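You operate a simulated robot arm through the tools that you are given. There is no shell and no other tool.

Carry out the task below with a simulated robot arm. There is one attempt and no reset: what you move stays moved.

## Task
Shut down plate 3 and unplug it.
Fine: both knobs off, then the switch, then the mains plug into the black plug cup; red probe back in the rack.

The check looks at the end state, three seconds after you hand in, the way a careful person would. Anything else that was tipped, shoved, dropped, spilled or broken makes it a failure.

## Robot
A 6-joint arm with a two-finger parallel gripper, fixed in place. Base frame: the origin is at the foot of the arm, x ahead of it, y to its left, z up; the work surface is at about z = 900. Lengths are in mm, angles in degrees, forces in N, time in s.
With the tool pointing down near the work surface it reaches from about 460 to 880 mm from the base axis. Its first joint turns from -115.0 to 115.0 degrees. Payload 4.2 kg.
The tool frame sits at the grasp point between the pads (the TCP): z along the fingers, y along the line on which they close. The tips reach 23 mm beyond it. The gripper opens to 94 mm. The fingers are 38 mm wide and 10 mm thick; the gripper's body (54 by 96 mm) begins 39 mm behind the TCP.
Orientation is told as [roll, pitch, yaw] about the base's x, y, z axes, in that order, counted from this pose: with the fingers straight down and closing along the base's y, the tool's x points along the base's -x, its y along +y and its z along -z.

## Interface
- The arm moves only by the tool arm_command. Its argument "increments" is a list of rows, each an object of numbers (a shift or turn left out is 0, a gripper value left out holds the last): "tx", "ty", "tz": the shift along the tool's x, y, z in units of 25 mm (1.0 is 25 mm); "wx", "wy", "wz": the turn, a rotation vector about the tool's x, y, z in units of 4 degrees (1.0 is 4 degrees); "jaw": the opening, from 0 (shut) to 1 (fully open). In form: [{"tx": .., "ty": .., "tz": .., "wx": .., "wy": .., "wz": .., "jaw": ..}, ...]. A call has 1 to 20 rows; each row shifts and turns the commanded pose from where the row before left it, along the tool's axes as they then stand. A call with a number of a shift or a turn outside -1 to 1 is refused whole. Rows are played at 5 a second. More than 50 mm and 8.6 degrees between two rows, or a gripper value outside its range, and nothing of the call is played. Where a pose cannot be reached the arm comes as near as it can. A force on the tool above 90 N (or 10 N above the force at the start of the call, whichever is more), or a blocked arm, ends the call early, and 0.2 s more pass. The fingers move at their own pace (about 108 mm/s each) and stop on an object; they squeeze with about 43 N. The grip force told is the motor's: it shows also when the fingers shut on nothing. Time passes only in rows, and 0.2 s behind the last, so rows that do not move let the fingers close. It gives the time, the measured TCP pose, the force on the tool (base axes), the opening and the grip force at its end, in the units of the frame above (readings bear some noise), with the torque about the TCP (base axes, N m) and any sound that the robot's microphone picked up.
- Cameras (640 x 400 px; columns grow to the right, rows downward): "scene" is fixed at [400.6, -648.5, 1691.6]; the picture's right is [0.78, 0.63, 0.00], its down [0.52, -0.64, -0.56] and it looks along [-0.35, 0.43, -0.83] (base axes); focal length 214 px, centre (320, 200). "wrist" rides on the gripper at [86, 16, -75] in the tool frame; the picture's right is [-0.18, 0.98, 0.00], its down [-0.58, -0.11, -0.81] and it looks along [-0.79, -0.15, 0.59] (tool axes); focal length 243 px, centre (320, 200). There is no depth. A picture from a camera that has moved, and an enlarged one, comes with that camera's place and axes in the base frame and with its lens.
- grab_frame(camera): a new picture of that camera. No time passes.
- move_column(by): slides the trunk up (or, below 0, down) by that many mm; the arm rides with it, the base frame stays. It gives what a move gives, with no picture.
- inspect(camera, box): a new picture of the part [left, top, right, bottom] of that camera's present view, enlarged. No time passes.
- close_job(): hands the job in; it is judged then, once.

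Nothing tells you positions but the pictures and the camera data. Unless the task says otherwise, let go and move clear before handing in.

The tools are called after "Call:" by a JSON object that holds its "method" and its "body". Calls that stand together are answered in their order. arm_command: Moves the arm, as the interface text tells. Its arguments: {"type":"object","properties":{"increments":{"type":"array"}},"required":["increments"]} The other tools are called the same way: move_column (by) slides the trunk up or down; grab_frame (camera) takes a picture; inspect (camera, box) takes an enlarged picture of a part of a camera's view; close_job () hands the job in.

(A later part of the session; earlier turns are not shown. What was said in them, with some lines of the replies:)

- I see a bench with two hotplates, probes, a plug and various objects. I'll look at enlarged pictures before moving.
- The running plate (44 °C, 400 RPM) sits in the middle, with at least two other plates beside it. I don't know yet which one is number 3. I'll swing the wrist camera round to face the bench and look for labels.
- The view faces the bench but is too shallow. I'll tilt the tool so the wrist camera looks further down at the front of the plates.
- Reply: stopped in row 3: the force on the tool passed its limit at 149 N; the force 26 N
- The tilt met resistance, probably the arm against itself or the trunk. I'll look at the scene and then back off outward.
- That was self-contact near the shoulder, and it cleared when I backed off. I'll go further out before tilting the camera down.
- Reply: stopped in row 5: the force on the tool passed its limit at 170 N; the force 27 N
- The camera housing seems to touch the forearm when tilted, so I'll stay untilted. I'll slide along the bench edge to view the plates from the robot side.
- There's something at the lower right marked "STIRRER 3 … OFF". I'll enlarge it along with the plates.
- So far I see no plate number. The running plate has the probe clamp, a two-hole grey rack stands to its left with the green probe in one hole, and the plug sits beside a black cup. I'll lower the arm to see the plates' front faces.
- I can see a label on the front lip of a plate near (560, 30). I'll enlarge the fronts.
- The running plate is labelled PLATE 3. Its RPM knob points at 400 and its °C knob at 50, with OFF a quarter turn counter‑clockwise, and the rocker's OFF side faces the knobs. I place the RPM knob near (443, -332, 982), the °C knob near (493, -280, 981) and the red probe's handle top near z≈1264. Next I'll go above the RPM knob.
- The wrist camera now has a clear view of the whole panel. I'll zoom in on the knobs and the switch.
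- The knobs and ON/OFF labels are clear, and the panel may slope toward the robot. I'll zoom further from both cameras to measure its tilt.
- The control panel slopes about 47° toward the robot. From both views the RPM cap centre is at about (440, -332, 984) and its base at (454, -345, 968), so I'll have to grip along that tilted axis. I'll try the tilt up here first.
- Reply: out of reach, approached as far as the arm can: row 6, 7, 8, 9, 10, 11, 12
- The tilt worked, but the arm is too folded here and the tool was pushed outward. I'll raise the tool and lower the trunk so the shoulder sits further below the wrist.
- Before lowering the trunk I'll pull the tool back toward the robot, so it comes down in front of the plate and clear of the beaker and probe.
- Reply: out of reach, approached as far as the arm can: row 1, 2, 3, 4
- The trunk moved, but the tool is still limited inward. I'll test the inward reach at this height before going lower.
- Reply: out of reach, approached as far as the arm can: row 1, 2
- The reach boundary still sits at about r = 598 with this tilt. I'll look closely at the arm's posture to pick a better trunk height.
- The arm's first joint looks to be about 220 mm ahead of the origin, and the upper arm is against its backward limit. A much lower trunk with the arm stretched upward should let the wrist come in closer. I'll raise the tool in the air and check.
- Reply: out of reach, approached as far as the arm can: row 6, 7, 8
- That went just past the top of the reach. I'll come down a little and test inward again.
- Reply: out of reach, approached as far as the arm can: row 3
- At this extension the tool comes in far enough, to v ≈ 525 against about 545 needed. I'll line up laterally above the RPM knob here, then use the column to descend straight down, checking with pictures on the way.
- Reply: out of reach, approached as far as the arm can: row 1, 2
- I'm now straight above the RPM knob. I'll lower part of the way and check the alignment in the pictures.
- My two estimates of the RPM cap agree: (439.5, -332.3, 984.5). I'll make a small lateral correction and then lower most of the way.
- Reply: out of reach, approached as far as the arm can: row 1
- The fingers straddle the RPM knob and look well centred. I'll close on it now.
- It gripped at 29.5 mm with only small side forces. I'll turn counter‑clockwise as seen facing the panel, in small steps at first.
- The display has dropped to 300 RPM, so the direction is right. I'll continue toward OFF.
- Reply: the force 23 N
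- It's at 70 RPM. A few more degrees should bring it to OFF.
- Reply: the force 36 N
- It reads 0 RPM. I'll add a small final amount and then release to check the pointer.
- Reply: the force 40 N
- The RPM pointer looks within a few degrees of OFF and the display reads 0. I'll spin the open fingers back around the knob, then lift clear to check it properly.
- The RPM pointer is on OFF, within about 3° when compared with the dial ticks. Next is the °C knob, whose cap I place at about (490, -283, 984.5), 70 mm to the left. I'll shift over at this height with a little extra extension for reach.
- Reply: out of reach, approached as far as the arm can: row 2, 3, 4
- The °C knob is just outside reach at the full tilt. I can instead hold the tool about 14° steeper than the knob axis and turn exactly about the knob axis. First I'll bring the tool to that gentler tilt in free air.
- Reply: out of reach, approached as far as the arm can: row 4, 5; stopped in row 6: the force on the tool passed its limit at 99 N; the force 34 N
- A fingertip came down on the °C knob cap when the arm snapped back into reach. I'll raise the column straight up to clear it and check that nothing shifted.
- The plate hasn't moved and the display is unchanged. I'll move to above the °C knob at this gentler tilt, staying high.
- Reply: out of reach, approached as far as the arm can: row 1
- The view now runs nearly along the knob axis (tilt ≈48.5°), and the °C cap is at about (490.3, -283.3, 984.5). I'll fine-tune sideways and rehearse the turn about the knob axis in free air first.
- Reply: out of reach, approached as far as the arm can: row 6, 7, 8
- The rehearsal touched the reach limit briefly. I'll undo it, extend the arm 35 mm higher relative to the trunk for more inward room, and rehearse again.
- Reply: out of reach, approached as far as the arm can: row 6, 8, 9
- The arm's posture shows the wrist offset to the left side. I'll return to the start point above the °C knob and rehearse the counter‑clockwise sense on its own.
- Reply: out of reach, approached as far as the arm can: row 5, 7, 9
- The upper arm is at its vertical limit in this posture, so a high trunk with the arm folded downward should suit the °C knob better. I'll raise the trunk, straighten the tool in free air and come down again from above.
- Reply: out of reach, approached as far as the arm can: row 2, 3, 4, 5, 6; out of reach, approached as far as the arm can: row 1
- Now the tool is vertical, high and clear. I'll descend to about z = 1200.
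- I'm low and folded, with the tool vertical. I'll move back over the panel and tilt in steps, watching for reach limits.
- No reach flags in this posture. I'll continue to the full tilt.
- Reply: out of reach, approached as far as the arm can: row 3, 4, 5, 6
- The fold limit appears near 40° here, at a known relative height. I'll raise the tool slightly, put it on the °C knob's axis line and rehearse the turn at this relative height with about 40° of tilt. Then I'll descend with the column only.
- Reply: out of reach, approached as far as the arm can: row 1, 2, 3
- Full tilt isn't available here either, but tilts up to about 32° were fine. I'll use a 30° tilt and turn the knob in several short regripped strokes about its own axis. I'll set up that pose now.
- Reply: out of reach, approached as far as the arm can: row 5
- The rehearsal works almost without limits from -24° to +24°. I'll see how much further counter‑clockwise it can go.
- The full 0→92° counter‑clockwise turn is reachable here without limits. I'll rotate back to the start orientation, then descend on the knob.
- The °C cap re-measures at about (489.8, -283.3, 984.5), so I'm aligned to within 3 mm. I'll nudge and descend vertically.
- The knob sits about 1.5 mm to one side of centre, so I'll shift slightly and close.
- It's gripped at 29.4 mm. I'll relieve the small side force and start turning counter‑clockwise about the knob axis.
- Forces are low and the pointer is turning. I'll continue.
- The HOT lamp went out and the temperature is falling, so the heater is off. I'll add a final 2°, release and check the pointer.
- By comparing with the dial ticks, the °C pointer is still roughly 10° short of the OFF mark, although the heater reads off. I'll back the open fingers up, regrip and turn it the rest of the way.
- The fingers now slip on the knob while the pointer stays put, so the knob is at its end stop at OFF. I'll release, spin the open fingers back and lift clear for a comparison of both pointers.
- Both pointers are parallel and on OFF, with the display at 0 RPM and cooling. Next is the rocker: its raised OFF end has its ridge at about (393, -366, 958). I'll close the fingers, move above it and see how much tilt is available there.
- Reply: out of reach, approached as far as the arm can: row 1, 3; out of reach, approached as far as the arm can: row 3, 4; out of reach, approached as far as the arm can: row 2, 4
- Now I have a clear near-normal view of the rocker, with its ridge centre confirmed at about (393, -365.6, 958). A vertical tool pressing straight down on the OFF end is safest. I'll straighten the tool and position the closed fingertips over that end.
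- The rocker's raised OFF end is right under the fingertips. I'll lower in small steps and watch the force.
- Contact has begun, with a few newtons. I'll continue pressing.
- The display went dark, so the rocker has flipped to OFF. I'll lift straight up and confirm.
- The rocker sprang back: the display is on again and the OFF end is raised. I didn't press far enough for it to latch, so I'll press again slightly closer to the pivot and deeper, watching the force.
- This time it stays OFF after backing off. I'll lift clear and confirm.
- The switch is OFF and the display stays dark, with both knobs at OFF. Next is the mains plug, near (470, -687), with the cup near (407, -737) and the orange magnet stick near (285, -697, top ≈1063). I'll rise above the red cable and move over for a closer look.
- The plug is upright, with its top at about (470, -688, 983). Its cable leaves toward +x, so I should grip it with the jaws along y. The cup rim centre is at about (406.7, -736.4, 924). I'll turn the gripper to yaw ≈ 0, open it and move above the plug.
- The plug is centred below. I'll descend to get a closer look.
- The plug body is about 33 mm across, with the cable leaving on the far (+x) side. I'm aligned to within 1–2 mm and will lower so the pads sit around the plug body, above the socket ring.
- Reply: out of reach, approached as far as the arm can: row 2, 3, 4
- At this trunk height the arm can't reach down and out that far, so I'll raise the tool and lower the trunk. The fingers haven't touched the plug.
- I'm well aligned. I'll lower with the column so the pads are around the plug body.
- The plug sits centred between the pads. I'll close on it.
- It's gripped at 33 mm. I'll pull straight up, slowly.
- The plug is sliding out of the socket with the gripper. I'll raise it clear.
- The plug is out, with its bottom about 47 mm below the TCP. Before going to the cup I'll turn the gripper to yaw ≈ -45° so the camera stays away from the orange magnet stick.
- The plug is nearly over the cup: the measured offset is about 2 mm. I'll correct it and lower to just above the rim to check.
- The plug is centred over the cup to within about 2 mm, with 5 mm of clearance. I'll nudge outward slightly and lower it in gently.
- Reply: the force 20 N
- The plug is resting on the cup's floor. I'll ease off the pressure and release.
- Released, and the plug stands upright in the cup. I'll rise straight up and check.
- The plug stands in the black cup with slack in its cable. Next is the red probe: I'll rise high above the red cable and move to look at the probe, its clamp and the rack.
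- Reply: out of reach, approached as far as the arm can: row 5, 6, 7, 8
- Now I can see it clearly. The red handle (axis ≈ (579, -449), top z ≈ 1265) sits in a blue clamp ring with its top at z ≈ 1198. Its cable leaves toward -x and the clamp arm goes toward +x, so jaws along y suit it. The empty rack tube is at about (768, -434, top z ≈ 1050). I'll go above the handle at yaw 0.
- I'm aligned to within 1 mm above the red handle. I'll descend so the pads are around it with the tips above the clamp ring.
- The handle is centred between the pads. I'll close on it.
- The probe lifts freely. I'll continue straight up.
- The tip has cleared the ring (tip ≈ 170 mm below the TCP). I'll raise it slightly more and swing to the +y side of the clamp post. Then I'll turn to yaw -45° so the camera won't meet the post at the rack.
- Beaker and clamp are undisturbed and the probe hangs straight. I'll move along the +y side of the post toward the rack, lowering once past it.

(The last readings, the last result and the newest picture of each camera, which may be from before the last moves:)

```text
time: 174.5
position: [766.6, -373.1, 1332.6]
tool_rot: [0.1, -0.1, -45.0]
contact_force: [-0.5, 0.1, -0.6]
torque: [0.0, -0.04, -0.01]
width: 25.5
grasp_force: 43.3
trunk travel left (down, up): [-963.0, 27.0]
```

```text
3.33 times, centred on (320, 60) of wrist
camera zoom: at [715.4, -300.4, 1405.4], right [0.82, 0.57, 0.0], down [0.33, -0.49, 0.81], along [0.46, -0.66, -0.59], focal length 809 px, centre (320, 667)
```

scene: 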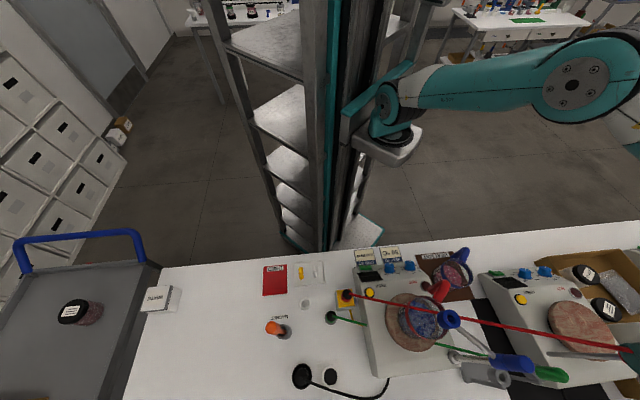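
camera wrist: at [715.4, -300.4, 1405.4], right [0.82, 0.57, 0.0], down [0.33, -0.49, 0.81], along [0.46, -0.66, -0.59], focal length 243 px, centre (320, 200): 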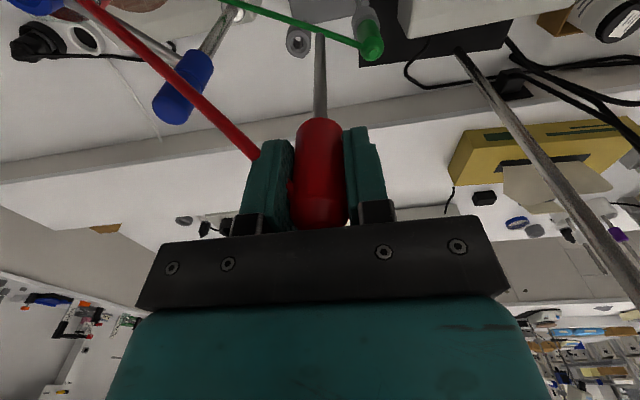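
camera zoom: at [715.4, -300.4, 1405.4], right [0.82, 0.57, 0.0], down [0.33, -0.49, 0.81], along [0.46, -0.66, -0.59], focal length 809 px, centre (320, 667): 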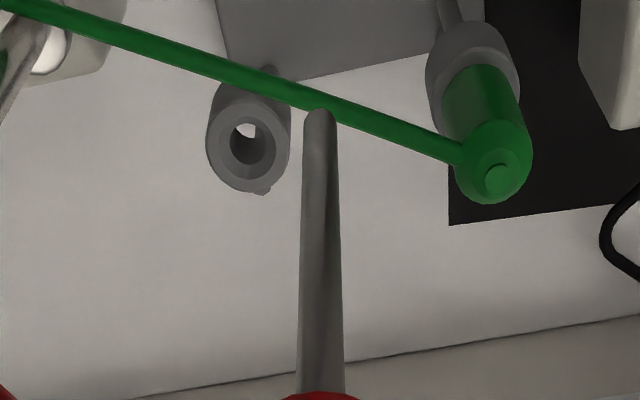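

The empty tube's hole is at about (772.3, -431.7, 1043), around 18 mm wide for a 9 mm rod. I'll move the probe over it and check.

Call:
{"method": "arm_command", "body": {"increments": [{"tx": -0.91, "ty": -0.748}, {"tx": -0.91, "ty": -0.748}, {"tz": 0.8}]}}

Call:
{"method": "grab_frame", "body": {"camera": "wrist"}}

Call:
{"method": "inspect", "body": {"camera": "wrist", "box": [260, 0, 380, 90]}}

Call:
{"method": "inspect", "body": {"camera": "scene", "box": [440, 320, 600, 400]}}

```text
time: 175.3
position: [772.6, -432.6, 1311.5]
tool_rot: [0.1, 0.1, -44.8]
contact_force: [-0.1, -0.2, -0.8]
torque: [-0.01, -0.01, 0.01]
width: 25.2
grasp_force: 43.2
trunk travel left (down, up): [-963.0, 27.0]
```

```text
taken
camera wrist: at [722.2, -359.4, 1385.3], right [0.82, 0.57, 0.0], down [0.33, -0.49, 0.81], along [0.46, -0.66, -0.59], focal length 243 px, centre (320, 200)
```

wrist: 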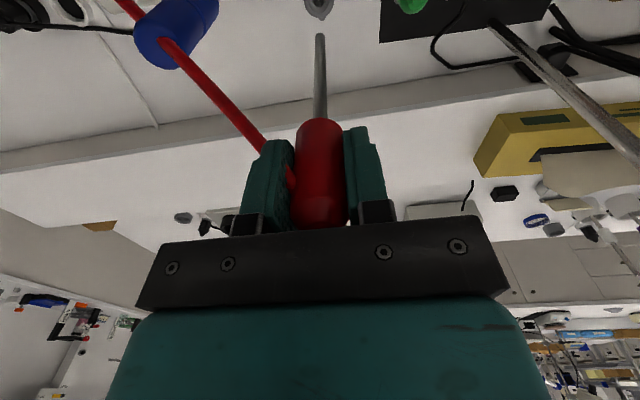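

```text
4.44 times, centred on (320, 45) of wrist
camera zoom: at [722.2, -359.4, 1385.3], right [0.82, 0.57, 0.0], down [0.33, -0.49, 0.81], along [0.46, -0.66, -0.59], focal length 1078 px, centre (320, 889)
```

zoom: 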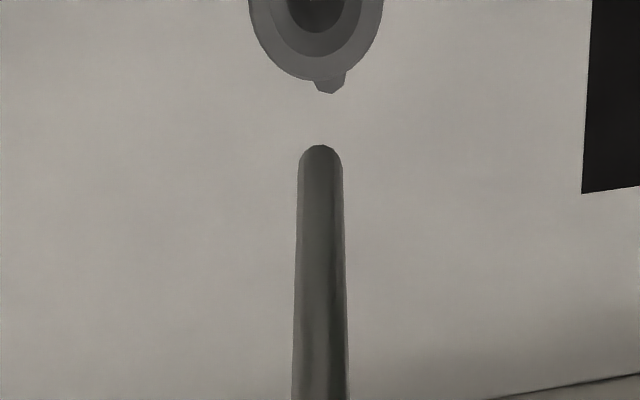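

```text
4.00 times, centred on (520, 360) of scene
camera zoom: at [400.6, -648.5, 1691.6], right [0.78, 0.63, 0.0], down [0.52, -0.64, -0.56], along [-0.35, 0.43, -0.83], focal length 858 px, centre (-480, -440)
```

zoom: 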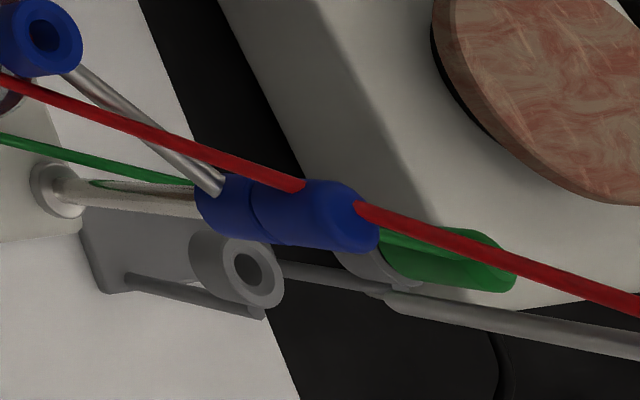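

Call:
{"method": "arm_command", "body": {"increments": [{"tz": 0.9}, {"tz": 0.9}, {"tz": 0.9}]}}

Call:
{"method": "inspect", "body": {"camera": "wrist", "box": [260, 0, 380, 90]}}

Call:
{"method": "inspect", "body": {"camera": "scene", "box": [440, 320, 600, 400]}}

```text
time: 176.1
position: [773.1, -432.3, 1244.6]
tool_rot: [0.1, 0.1, -44.9]
contact_force: [0.0, -0.6, -0.8]
torque: [0.02, -0.02, 0.02]
width: 25.3
grasp_force: 43.0
trunk travel left (down, up): [-963.0, 27.0]
```

```text
4.44 times, centred on (320, 45) of wrist
camera zoom: at [722.7, -359.0, 1317.5], right [0.82, 0.57, 0.0], down [0.33, -0.49, 0.81], along [0.46, -0.66, -0.59], focal length 1078 px, centre (320, 889)
```

zoom: 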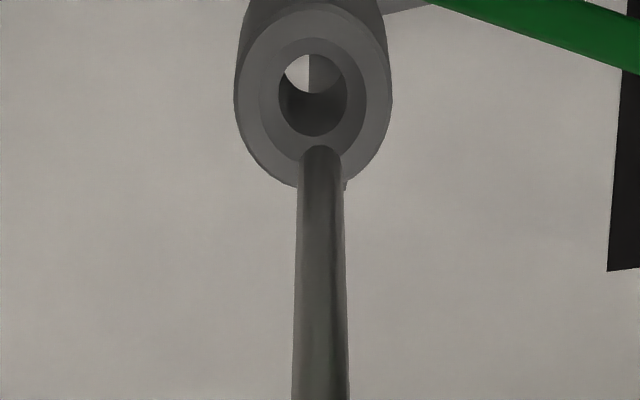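

```text
4.00 times, centred on (520, 360) of scene
camera zoom: at [400.6, -648.5, 1691.6], right [0.78, 0.63, 0.0], down [0.52, -0.64, -0.56], along [-0.35, 0.43, -0.83], focal length 858 px, centre (-480, -440)
```

zoom: 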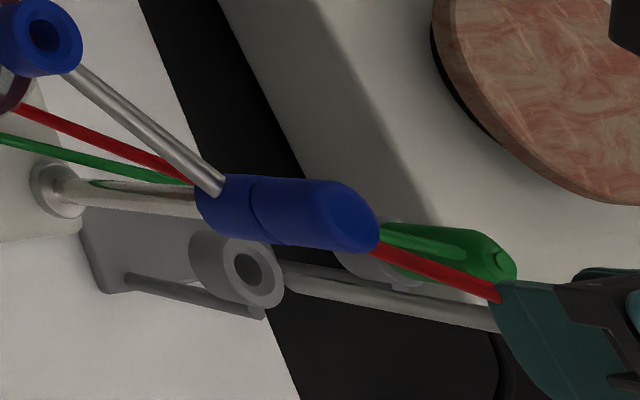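

The rod is within about 1.6 mm of the hole's centre, and the tube has a chamfer. I'll nudge it and lower gradually.

Call:
{"method": "arm_command", "body": {"increments": [{"ty": -0.06}, {"tz": 0.5}, {"tz": 0.5}]}}

Call:
{"method": "inspect", "body": {"camera": "wrist", "box": [260, 0, 380, 90]}}

```text
time: 176.9
position: [771.4, -431.5, 1218.8]
tool_rot: [0.0, -0.1, -45.0]
contact_force: [-0.2, 0.3, -0.2]
torque: [0.01, 0.04, -0.03]
width: 25.4
grasp_force: 43.4
trunk travel left (down, up): [-963.0, 27.0]
```

```text
4.44 times, centred on (320, 45) of wrist
camera zoom: at [721.3, -360.4, 1293.1], right [0.82, 0.57, 0.0], down [0.33, -0.49, 0.81], along [0.46, -0.66, -0.59], focal length 1078 px, centre (320, 889)
```

zoom: 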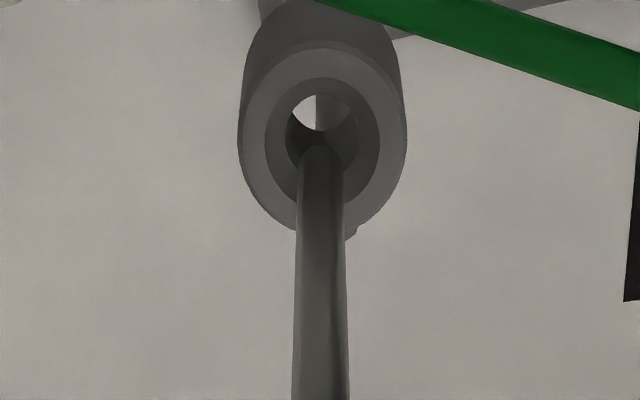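

Call:
{"method": "arm_command", "body": {"increments": [{"tz": 0.4}, {"tz": 0.4}]}}

Call:
{"method": "inspect", "body": {"camera": "wrist", "box": [260, 0, 380, 90]}}

```text
time: 177.5
position: [769.7, -433.4, 1199.1]
tool_rot: [0.1, -0.1, -44.9]
contact_force: [-0.2, -0.3, -0.5]
torque: [-0.01, 0.01, 0.02]
width: 25.3
grasp_force: 43.1
trunk travel left (down, up): [-963.0, 27.0]
```

```text
4.44 times, centred on (320, 45) of wrist
camera zoom: at [721.3, -360.5, 1273.2], right [0.82, 0.57, 0.0], down [0.33, -0.49, 0.81], along [0.46, -0.66, -0.59], focal length 1078 px, centre (320, 889)
```

zoom: 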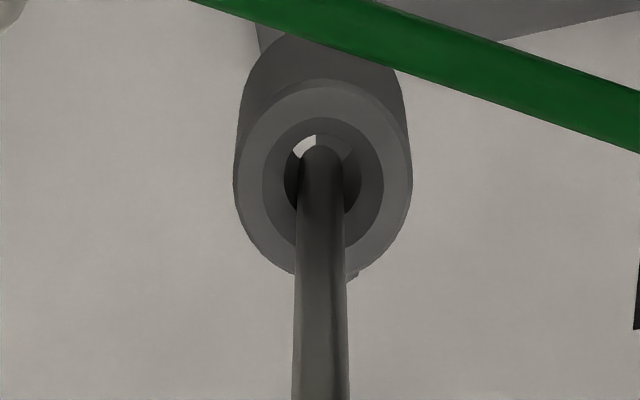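

The rod tip is entering the hole with no contact force. I'll continue lowering.

Call:
{"method": "arm_command", "body": {"increments": [{"tz": 0.5}, {"tz": 0.5}, {"tz": 0.5}]}}

Call:
{"method": "inspect", "body": {"camera": "wrist", "box": [240, 20, 400, 140]}}

Call:
{"method": "inspect", "body": {"camera": "scene", "box": [440, 320, 600, 400]}}

```text
time: 178.3
position: [771.8, -434.3, 1162.2]
tool_rot: [0.1, -0.1, -44.9]
contact_force: [0.6, 0.6, -0.5]
torque: [0.0, 0.0, -0.01]
width: 25.2
grasp_force: 42.6
trunk travel left (down, up): [-963.0, 27.0]
```

```text
3.33 times, centred on (320, 80) of wrist
camera zoom: at [721.7, -360.3, 1235.8], right [0.82, 0.57, 0.0], down [0.33, -0.49, 0.81], along [0.46, -0.66, -0.59], focal length 809 px, centre (320, 600)
```

zoom: 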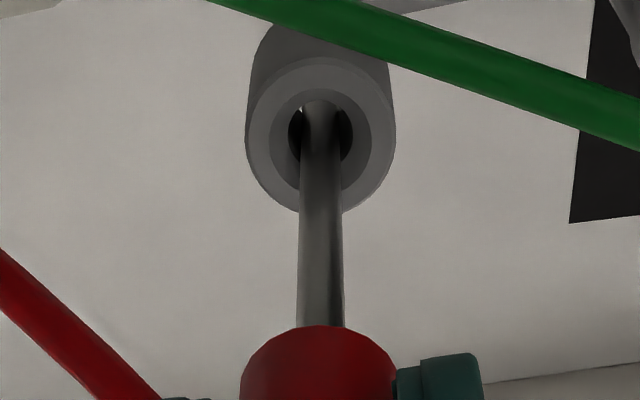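

```text
4.00 times, centred on (520, 360) of scene
camera zoom: at [400.6, -648.5, 1691.6], right [0.78, 0.63, 0.0], down [0.52, -0.64, -0.56], along [-0.35, 0.43, -0.83], focal length 858 px, centre (-480, -440)
```

zoom: 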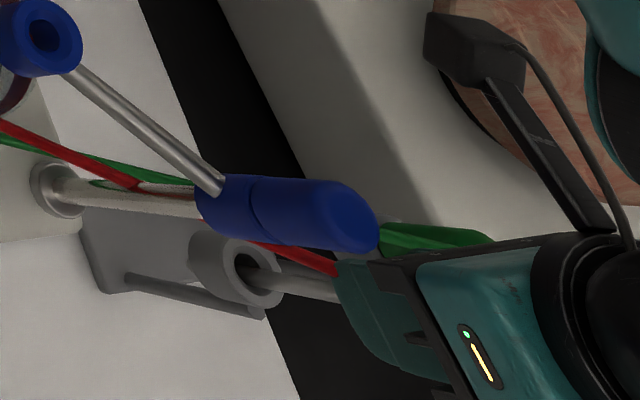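

Call:
{"method": "arm_command", "body": {"increments": [{"tz": 0.5}, {"tz": 0.5}, {"tz": 0.5}, {"tz": 0.5}]}}

Call:
{"method": "inspect", "body": {"camera": "scene", "box": [440, 320, 600, 400]}}

Call:
{"method": "grab_frame", "body": {"camera": "wrist"}}

```text
time: 179.3
position: [771.5, -434.0, 1111.9]
tool_rot: [0.1, -0.1, -44.9]
contact_force: [-0.5, 0.2, -1.2]
torque: [0.03, -0.02, 0.0]
width: 25.3
grasp_force: 42.6
trunk travel left (down, up): [-963.0, 27.0]
```

```text
4.00 times, centred on (520, 360) of scene
camera zoom: at [400.6, -648.5, 1691.6], right [0.78, 0.63, 0.0], down [0.52, -0.64, -0.56], along [-0.35, 0.43, -0.83], focal length 858 px, centre (-480, -440)
```

zoom: 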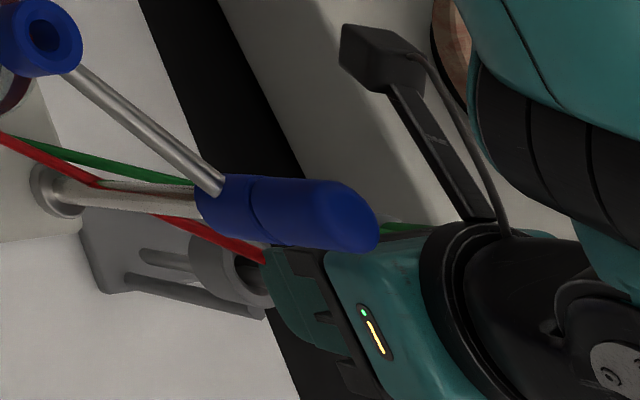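

```text
taken
camera wrist: at [721.9, -360.0, 1185.4], right [0.82, 0.57, 0.0], down [0.33, -0.49, 0.81], along [0.46, -0.66, -0.59], focal length 243 px, centre (320, 200)
```

wrist: 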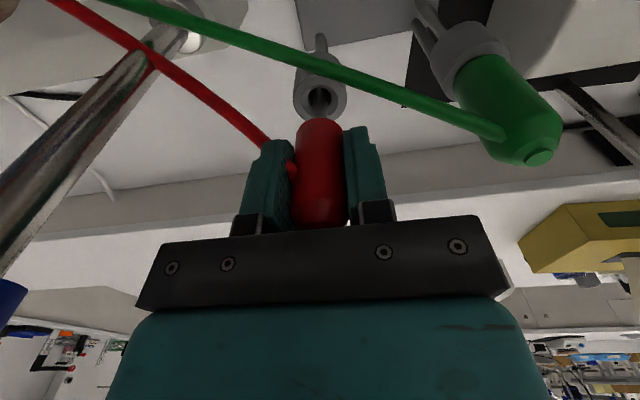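

Call:
{"method": "arm_command", "body": {"increments": [{"tz": 0.4}, {"tz": 0.4}]}}

Call:
{"method": "arm_command", "body": {"increments": [{"tz": 0.15}, {"tz": 0.1}]}}

Call:
{"method": "grab_frame", "body": {"camera": "wrist"}}

```text
time: 179.9
position: [772.3, -432.8, 1091.4]
tool_rot: [0.2, -0.2, -44.9]
contact_force: [0.6, -0.6, -0.7]
torque: [0.0, 0.0, 0.02]
width: 25.1
grasp_force: 43.0
trunk travel left (down, up): [-963.0, 27.0]
```

```text
time: 180.5
position: [772.5, -433.7, 1085.9]
tool_rot: [0.2, -0.2, -44.8]
contact_force: [-1.1, 1.9, -0.3]
torque: [0.06, 0.03, -0.04]
width: 25.4
grasp_force: 42.6
trunk travel left (down, up): [-963.0, 27.0]
```

```text
taken
camera wrist: at [722.1, -360.2, 1159.0], right [0.82, 0.57, 0.0], down [0.33, -0.49, 0.81], along [0.46, -0.66, -0.59], focal length 243 px, centre (320, 200)
```

wrist: 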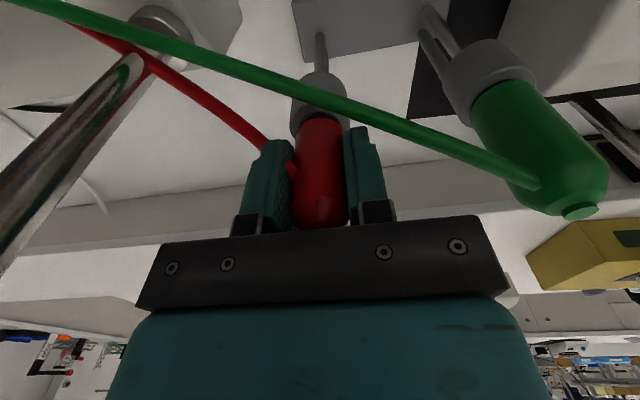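

Call:
{"method": "inspect", "body": {"camera": "wrist", "box": [250, 50, 400, 170]}}

Call:
{"method": "arm_command", "body": {"increments": [{"tz": 0.1}]}}

```text
3.33 times, centred on (325, 110) of wrist
camera zoom: at [722.1, -360.2, 1159.0], right [0.82, 0.57, 0.0], down [0.33, -0.49, 0.81], along [0.46, -0.66, -0.59], focal length 809 px, centre (303, 500)
```

zoom: 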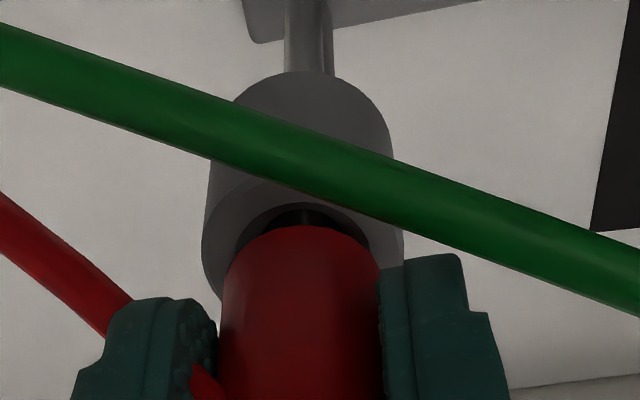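

```text
time: 180.9
position: [772.6, -432.9, 1085.7]
tool_rot: [0.1, -0.2, -44.8]
contact_force: [-3.6, 3.4, 13.8]
torque: [0.05, 0.26, -0.02]
width: 25.5
grasp_force: 42.9
trunk travel left (down, up): [-963.0, 27.0]
```

The handle is seated on the tube, with a light contact force. I'll ease off, open the jaws and lift straight away.

Call:
{"method": "arm_command", "body": {"increments": [{"tz": -0.08}, {"jaw": 0.35}, {"jaw": 0.45}, {"jaw": 0.5}]}}

Call:
{"method": "grab_frame", "body": {"camera": "wrist"}}

```text
time: 181.9
position: [772.5, -433.5, 1085.6]
tool_rot: [0.1, -0.1, -44.9]
contact_force: [-0.5, 0.9, -0.2]
torque: [0.0, 0.01, 0.03]
width: 47.3
grasp_force: 0.0
trunk travel left (down, up): [-963.0, 27.0]
```

```text
taken
camera wrist: at [721.9, -360.2, 1158.5], right [0.82, 0.57, 0.0], down [0.33, -0.49, 0.81], along [0.46, -0.66, -0.59], focal length 243 px, centre (320, 200)
```

wrist: 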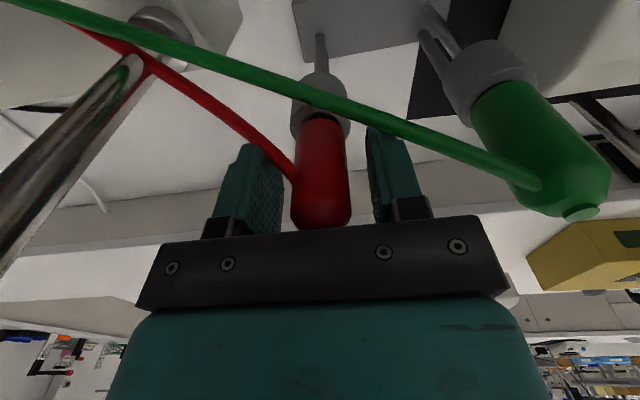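

Call:
{"method": "arm_command", "body": {"increments": [{"tz": -0.6}, {"tz": -0.6}, {"tz": -0.6}]}}

Call:
{"method": "grab_frame", "body": {"camera": "wrist"}}

Call:
{"method": "arm_command", "body": {"increments": [{"tz": -0.9}, {"tz": -0.9}, {"tz": -0.9}, {"tz": -0.9}, {"tz": -0.9}, {"tz": -0.9}]}}

Call:
{"method": "grab_frame", "body": {"camera": "wrist"}}

Call:
{"method": "grab_frame", "body": {"camera": "scene"}}

```text
time: 182.7
position: [772.5, -433.5, 1130.6]
tool_rot: [0.2, -0.1, -45.0]
contact_force: [-0.8, 0.0, 0.4]
torque: [0.01, -0.02, -0.01]
width: 47.0
grasp_force: 0.0
trunk travel left (down, up): [-963.0, 27.0]
```

```text
taken
camera wrist: at [721.9, -360.4, 1204.2], right [0.82, 0.57, 0.0], down [0.33, -0.49, 0.81], along [0.46, -0.66, -0.59], focal length 243 px, centre (320, 200)
```

wrist: 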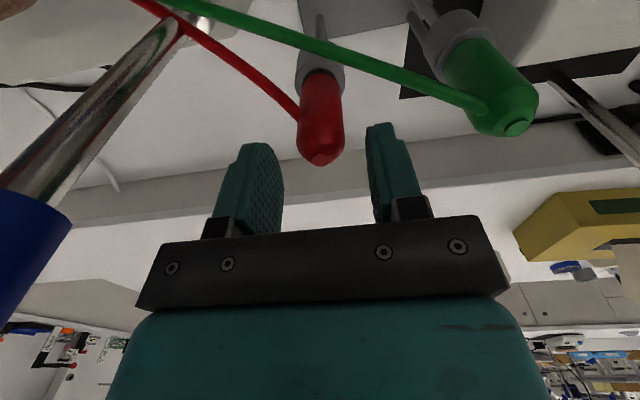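

```text
time: 184.1
position: [772.2, -433.5, 1265.2]
tool_rot: [0.1, -0.1, -44.9]
contact_force: [0.3, 0.9, -0.6]
torque: [0.0, -0.01, 0.0]
width: 46.8
grasp_force: 0.1
trunk travel left (down, up): [-963.0, 27.0]
```

```text
taken
camera wrist: at [721.6, -359.8, 1338.3], right [0.82, 0.57, 0.0], down [0.33, -0.49, 0.81], along [0.46, -0.66, -0.59], focal length 243 px, centre (320, 200)
```

wrist: 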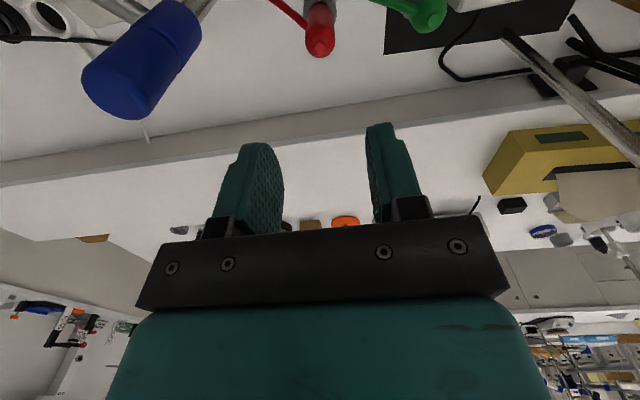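

```text
taken
```

scene: 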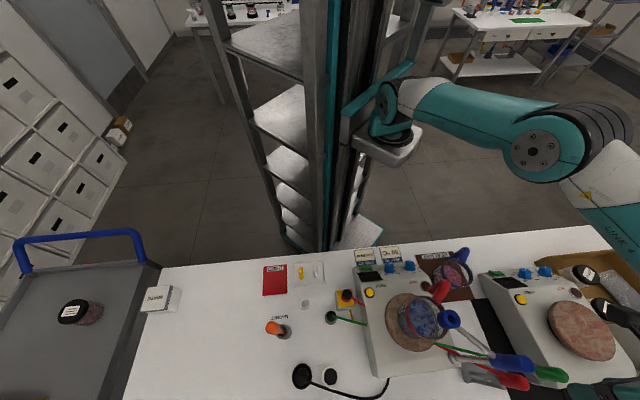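

The probe stands in the rack and I'm clear of it. I'll inspect the final state of everything.

Call:
{"method": "inspect", "body": {"camera": "scene", "box": [440, 330, 600, 400]}}

Call:
{"method": "inspect", "body": {"camera": "scene", "box": [320, 240, 480, 340]}}

Call:
{"method": "inspect", "body": {"camera": "scene", "box": [240, 250, 400, 400]}}

Call:
{"method": "inspect", "body": {"camera": "scene", "box": [280, 350, 400, 400]}}

Call:
{"method": "inspect", "body": {"camera": "wrist", "box": [240, 0, 460, 120]}}

```text
4.00 times, centred on (520, 365) of scene
camera zoom: at [400.6, -648.5, 1691.6], right [0.78, 0.63, 0.0], down [0.52, -0.64, -0.56], along [-0.35, 0.43, -0.83], focal length 858 px, centre (-480, -460)
```

zoom: 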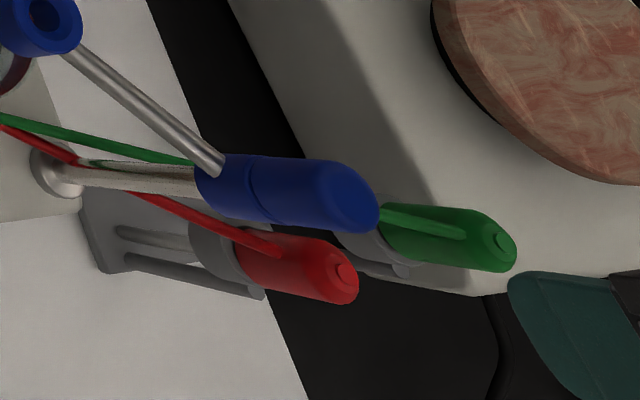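

```text
4.00 times, centred on (400, 290) of scene
camera zoom: at [400.6, -648.5, 1691.6], right [0.78, 0.63, 0.0], down [0.52, -0.64, -0.56], along [-0.35, 0.43, -0.83], focal length 858 px, centre (0, -160)
```

zoom: 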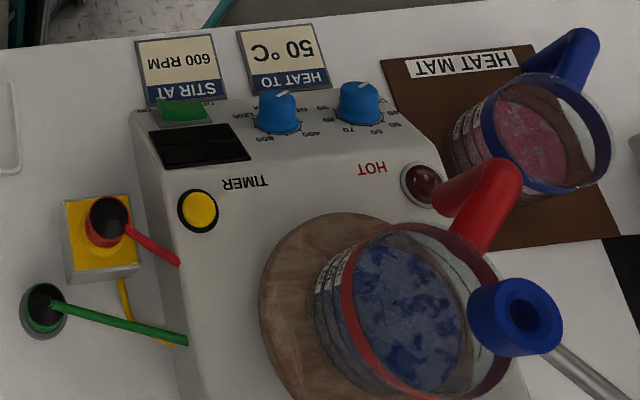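

```text
2.67 times, centred on (320, 325) of scene
camera zoom: at [400.6, -648.5, 1691.6], right [0.78, 0.63, 0.0], down [0.52, -0.64, -0.56], along [-0.35, 0.43, -0.83], focal length 572 px, centre (320, -133)
```

zoom: 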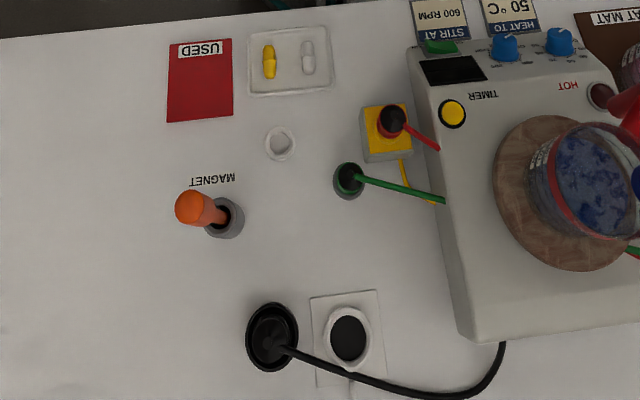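

```text
5.33 times, centred on (340, 375) of scene
camera zoom: at [400.6, -648.5, 1691.6], right [0.78, 0.63, 0.0], down [0.52, -0.64, -0.56], along [-0.35, 0.43, -0.83], focal length 1144 px, centre (213, -733)
```

zoom: 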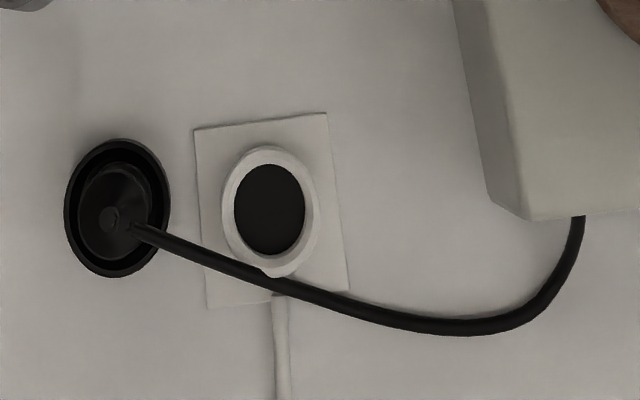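

```text
2.91 times, centred on (350, 60) of wrist
camera zoom: at [721.6, -359.8, 1338.3], right [0.82, 0.57, 0.0], down [0.33, -0.49, 0.81], along [0.46, -0.66, -0.59], focal length 706 px, centre (233, 607)
```

zoom: 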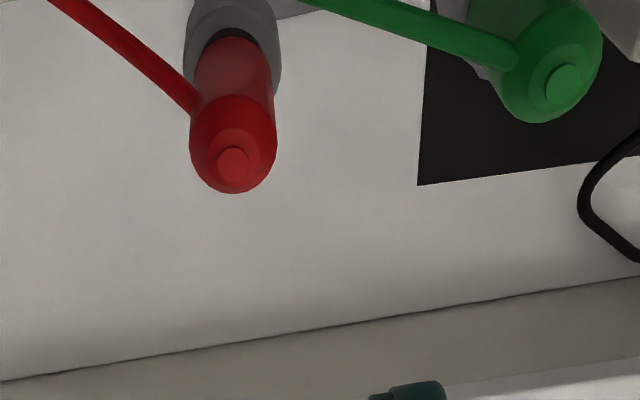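

Everything looks right: the probe is seated, the plug is in the cup, both knobs and the switch are off, and beakers, clamp and boxes are unmoved. I'll retreat up and inward, clear of the bench items, for one last check.

Call:
{"method": "arm_command", "body": {"increments": [{"tz": -0.9}, {"tz": -0.9}, {"tz": -0.9}, {"tx": 0.9}, {"tx": 0.9}, {"tx": 0.9}, {"tx": 0.9}, {"tx": 0.9}, {"tx": 0.9}, {"tx": 0.9, "ty": -0.5}, {"tx": 0.9, "ty": -0.5}]}}

Call:
{"method": "grab_frame", "body": {"camera": "wrist"}}

Call:
{"method": "grab_frame", "body": {"camera": "scene"}}

Call:
{"method": "inspect", "body": {"camera": "scene", "box": [345, 244, 441, 304]}}

```text
time: 186.5
position: [627.1, -323.6, 1331.7]
tool_rot: [0.2, -0.1, -45.0]
contact_force: [-0.2, 0.3, 0.0]
torque: [0.01, 0.03, 0.01]
width: 47.2
grasp_force: 0.1
trunk travel left (down, up): [-963.0, 27.0]
```

```text
taken
camera wrist: at [576.5, -251.2, 1405.6], right [0.82, 0.57, 0.0], down [0.33, -0.49, 0.81], along [0.46, -0.66, -0.59], focal length 243 px, centre (320, 200)
```

wrist: 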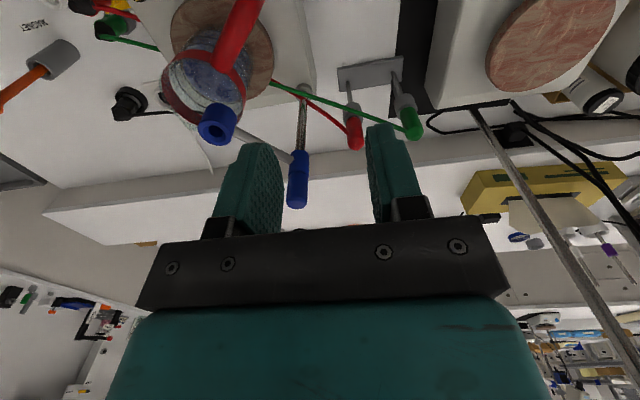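

```text
taken
```

scene: 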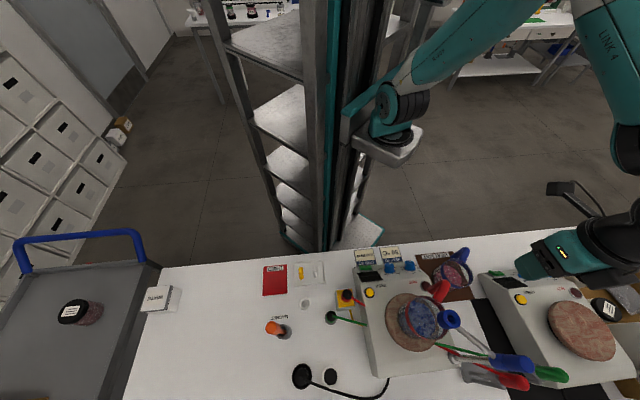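

```text
6.67 times, centred on (393, 274) of scene
camera zoom: at [400.6, -648.5, 1691.6], right [0.78, 0.63, 0.0], down [0.52, -0.64, -0.56], along [-0.35, 0.43, -0.83], focal length 1430 px, centre (-167, -293)
```

zoom: 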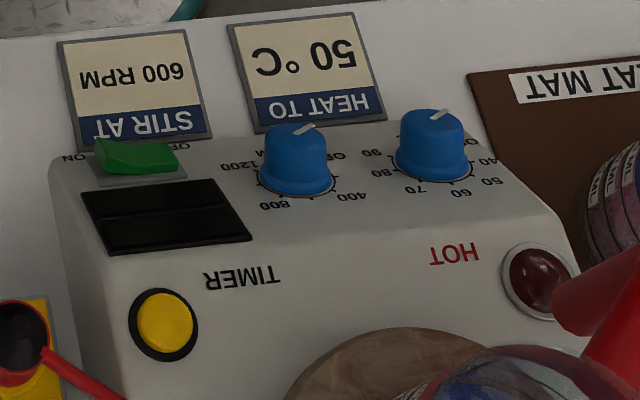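

Final check: plate 3's knobs and switch are off with the display dark. The plug stands in the black cup, the red probe is in the rack and nothing else has moved. The gripper is open and clear, so I'm handing in.

Call:
{"method": "close_job", "body": {}}

```text
The job is handed in.
```

I shut down plate 3 and unplugged it, and the job is handed in. I don't have the check's result, only what the pictures showed.

- **Knobs:** both are turned back to OFF. The stirrer read 0 RPM, and the HOT lamp went out as the temperature fell. By eye, both pointers are within a few degrees of the OFF mark.
- **Switch:** it is OFF, and the display stays dark. My first press didn't latch and it sprang back on, so I pressed again until it held.
- **Mains plug:** it is out of the socket and standing upright in the black plug cup.
- **Red probe:** it is lifted out of the beaker and clamp and seated in the empty rack tube beside the green probe.

While I was lining up on the °C knob, a fingertip came down on its cap with about 100 N. I backed off straight away; the plate hadn't shifted and the knob still turned normally afterwards.

In the last pictures, the beakers, clamp, connectors and other bench items were where they started. The gripper is open and clear of the bench.
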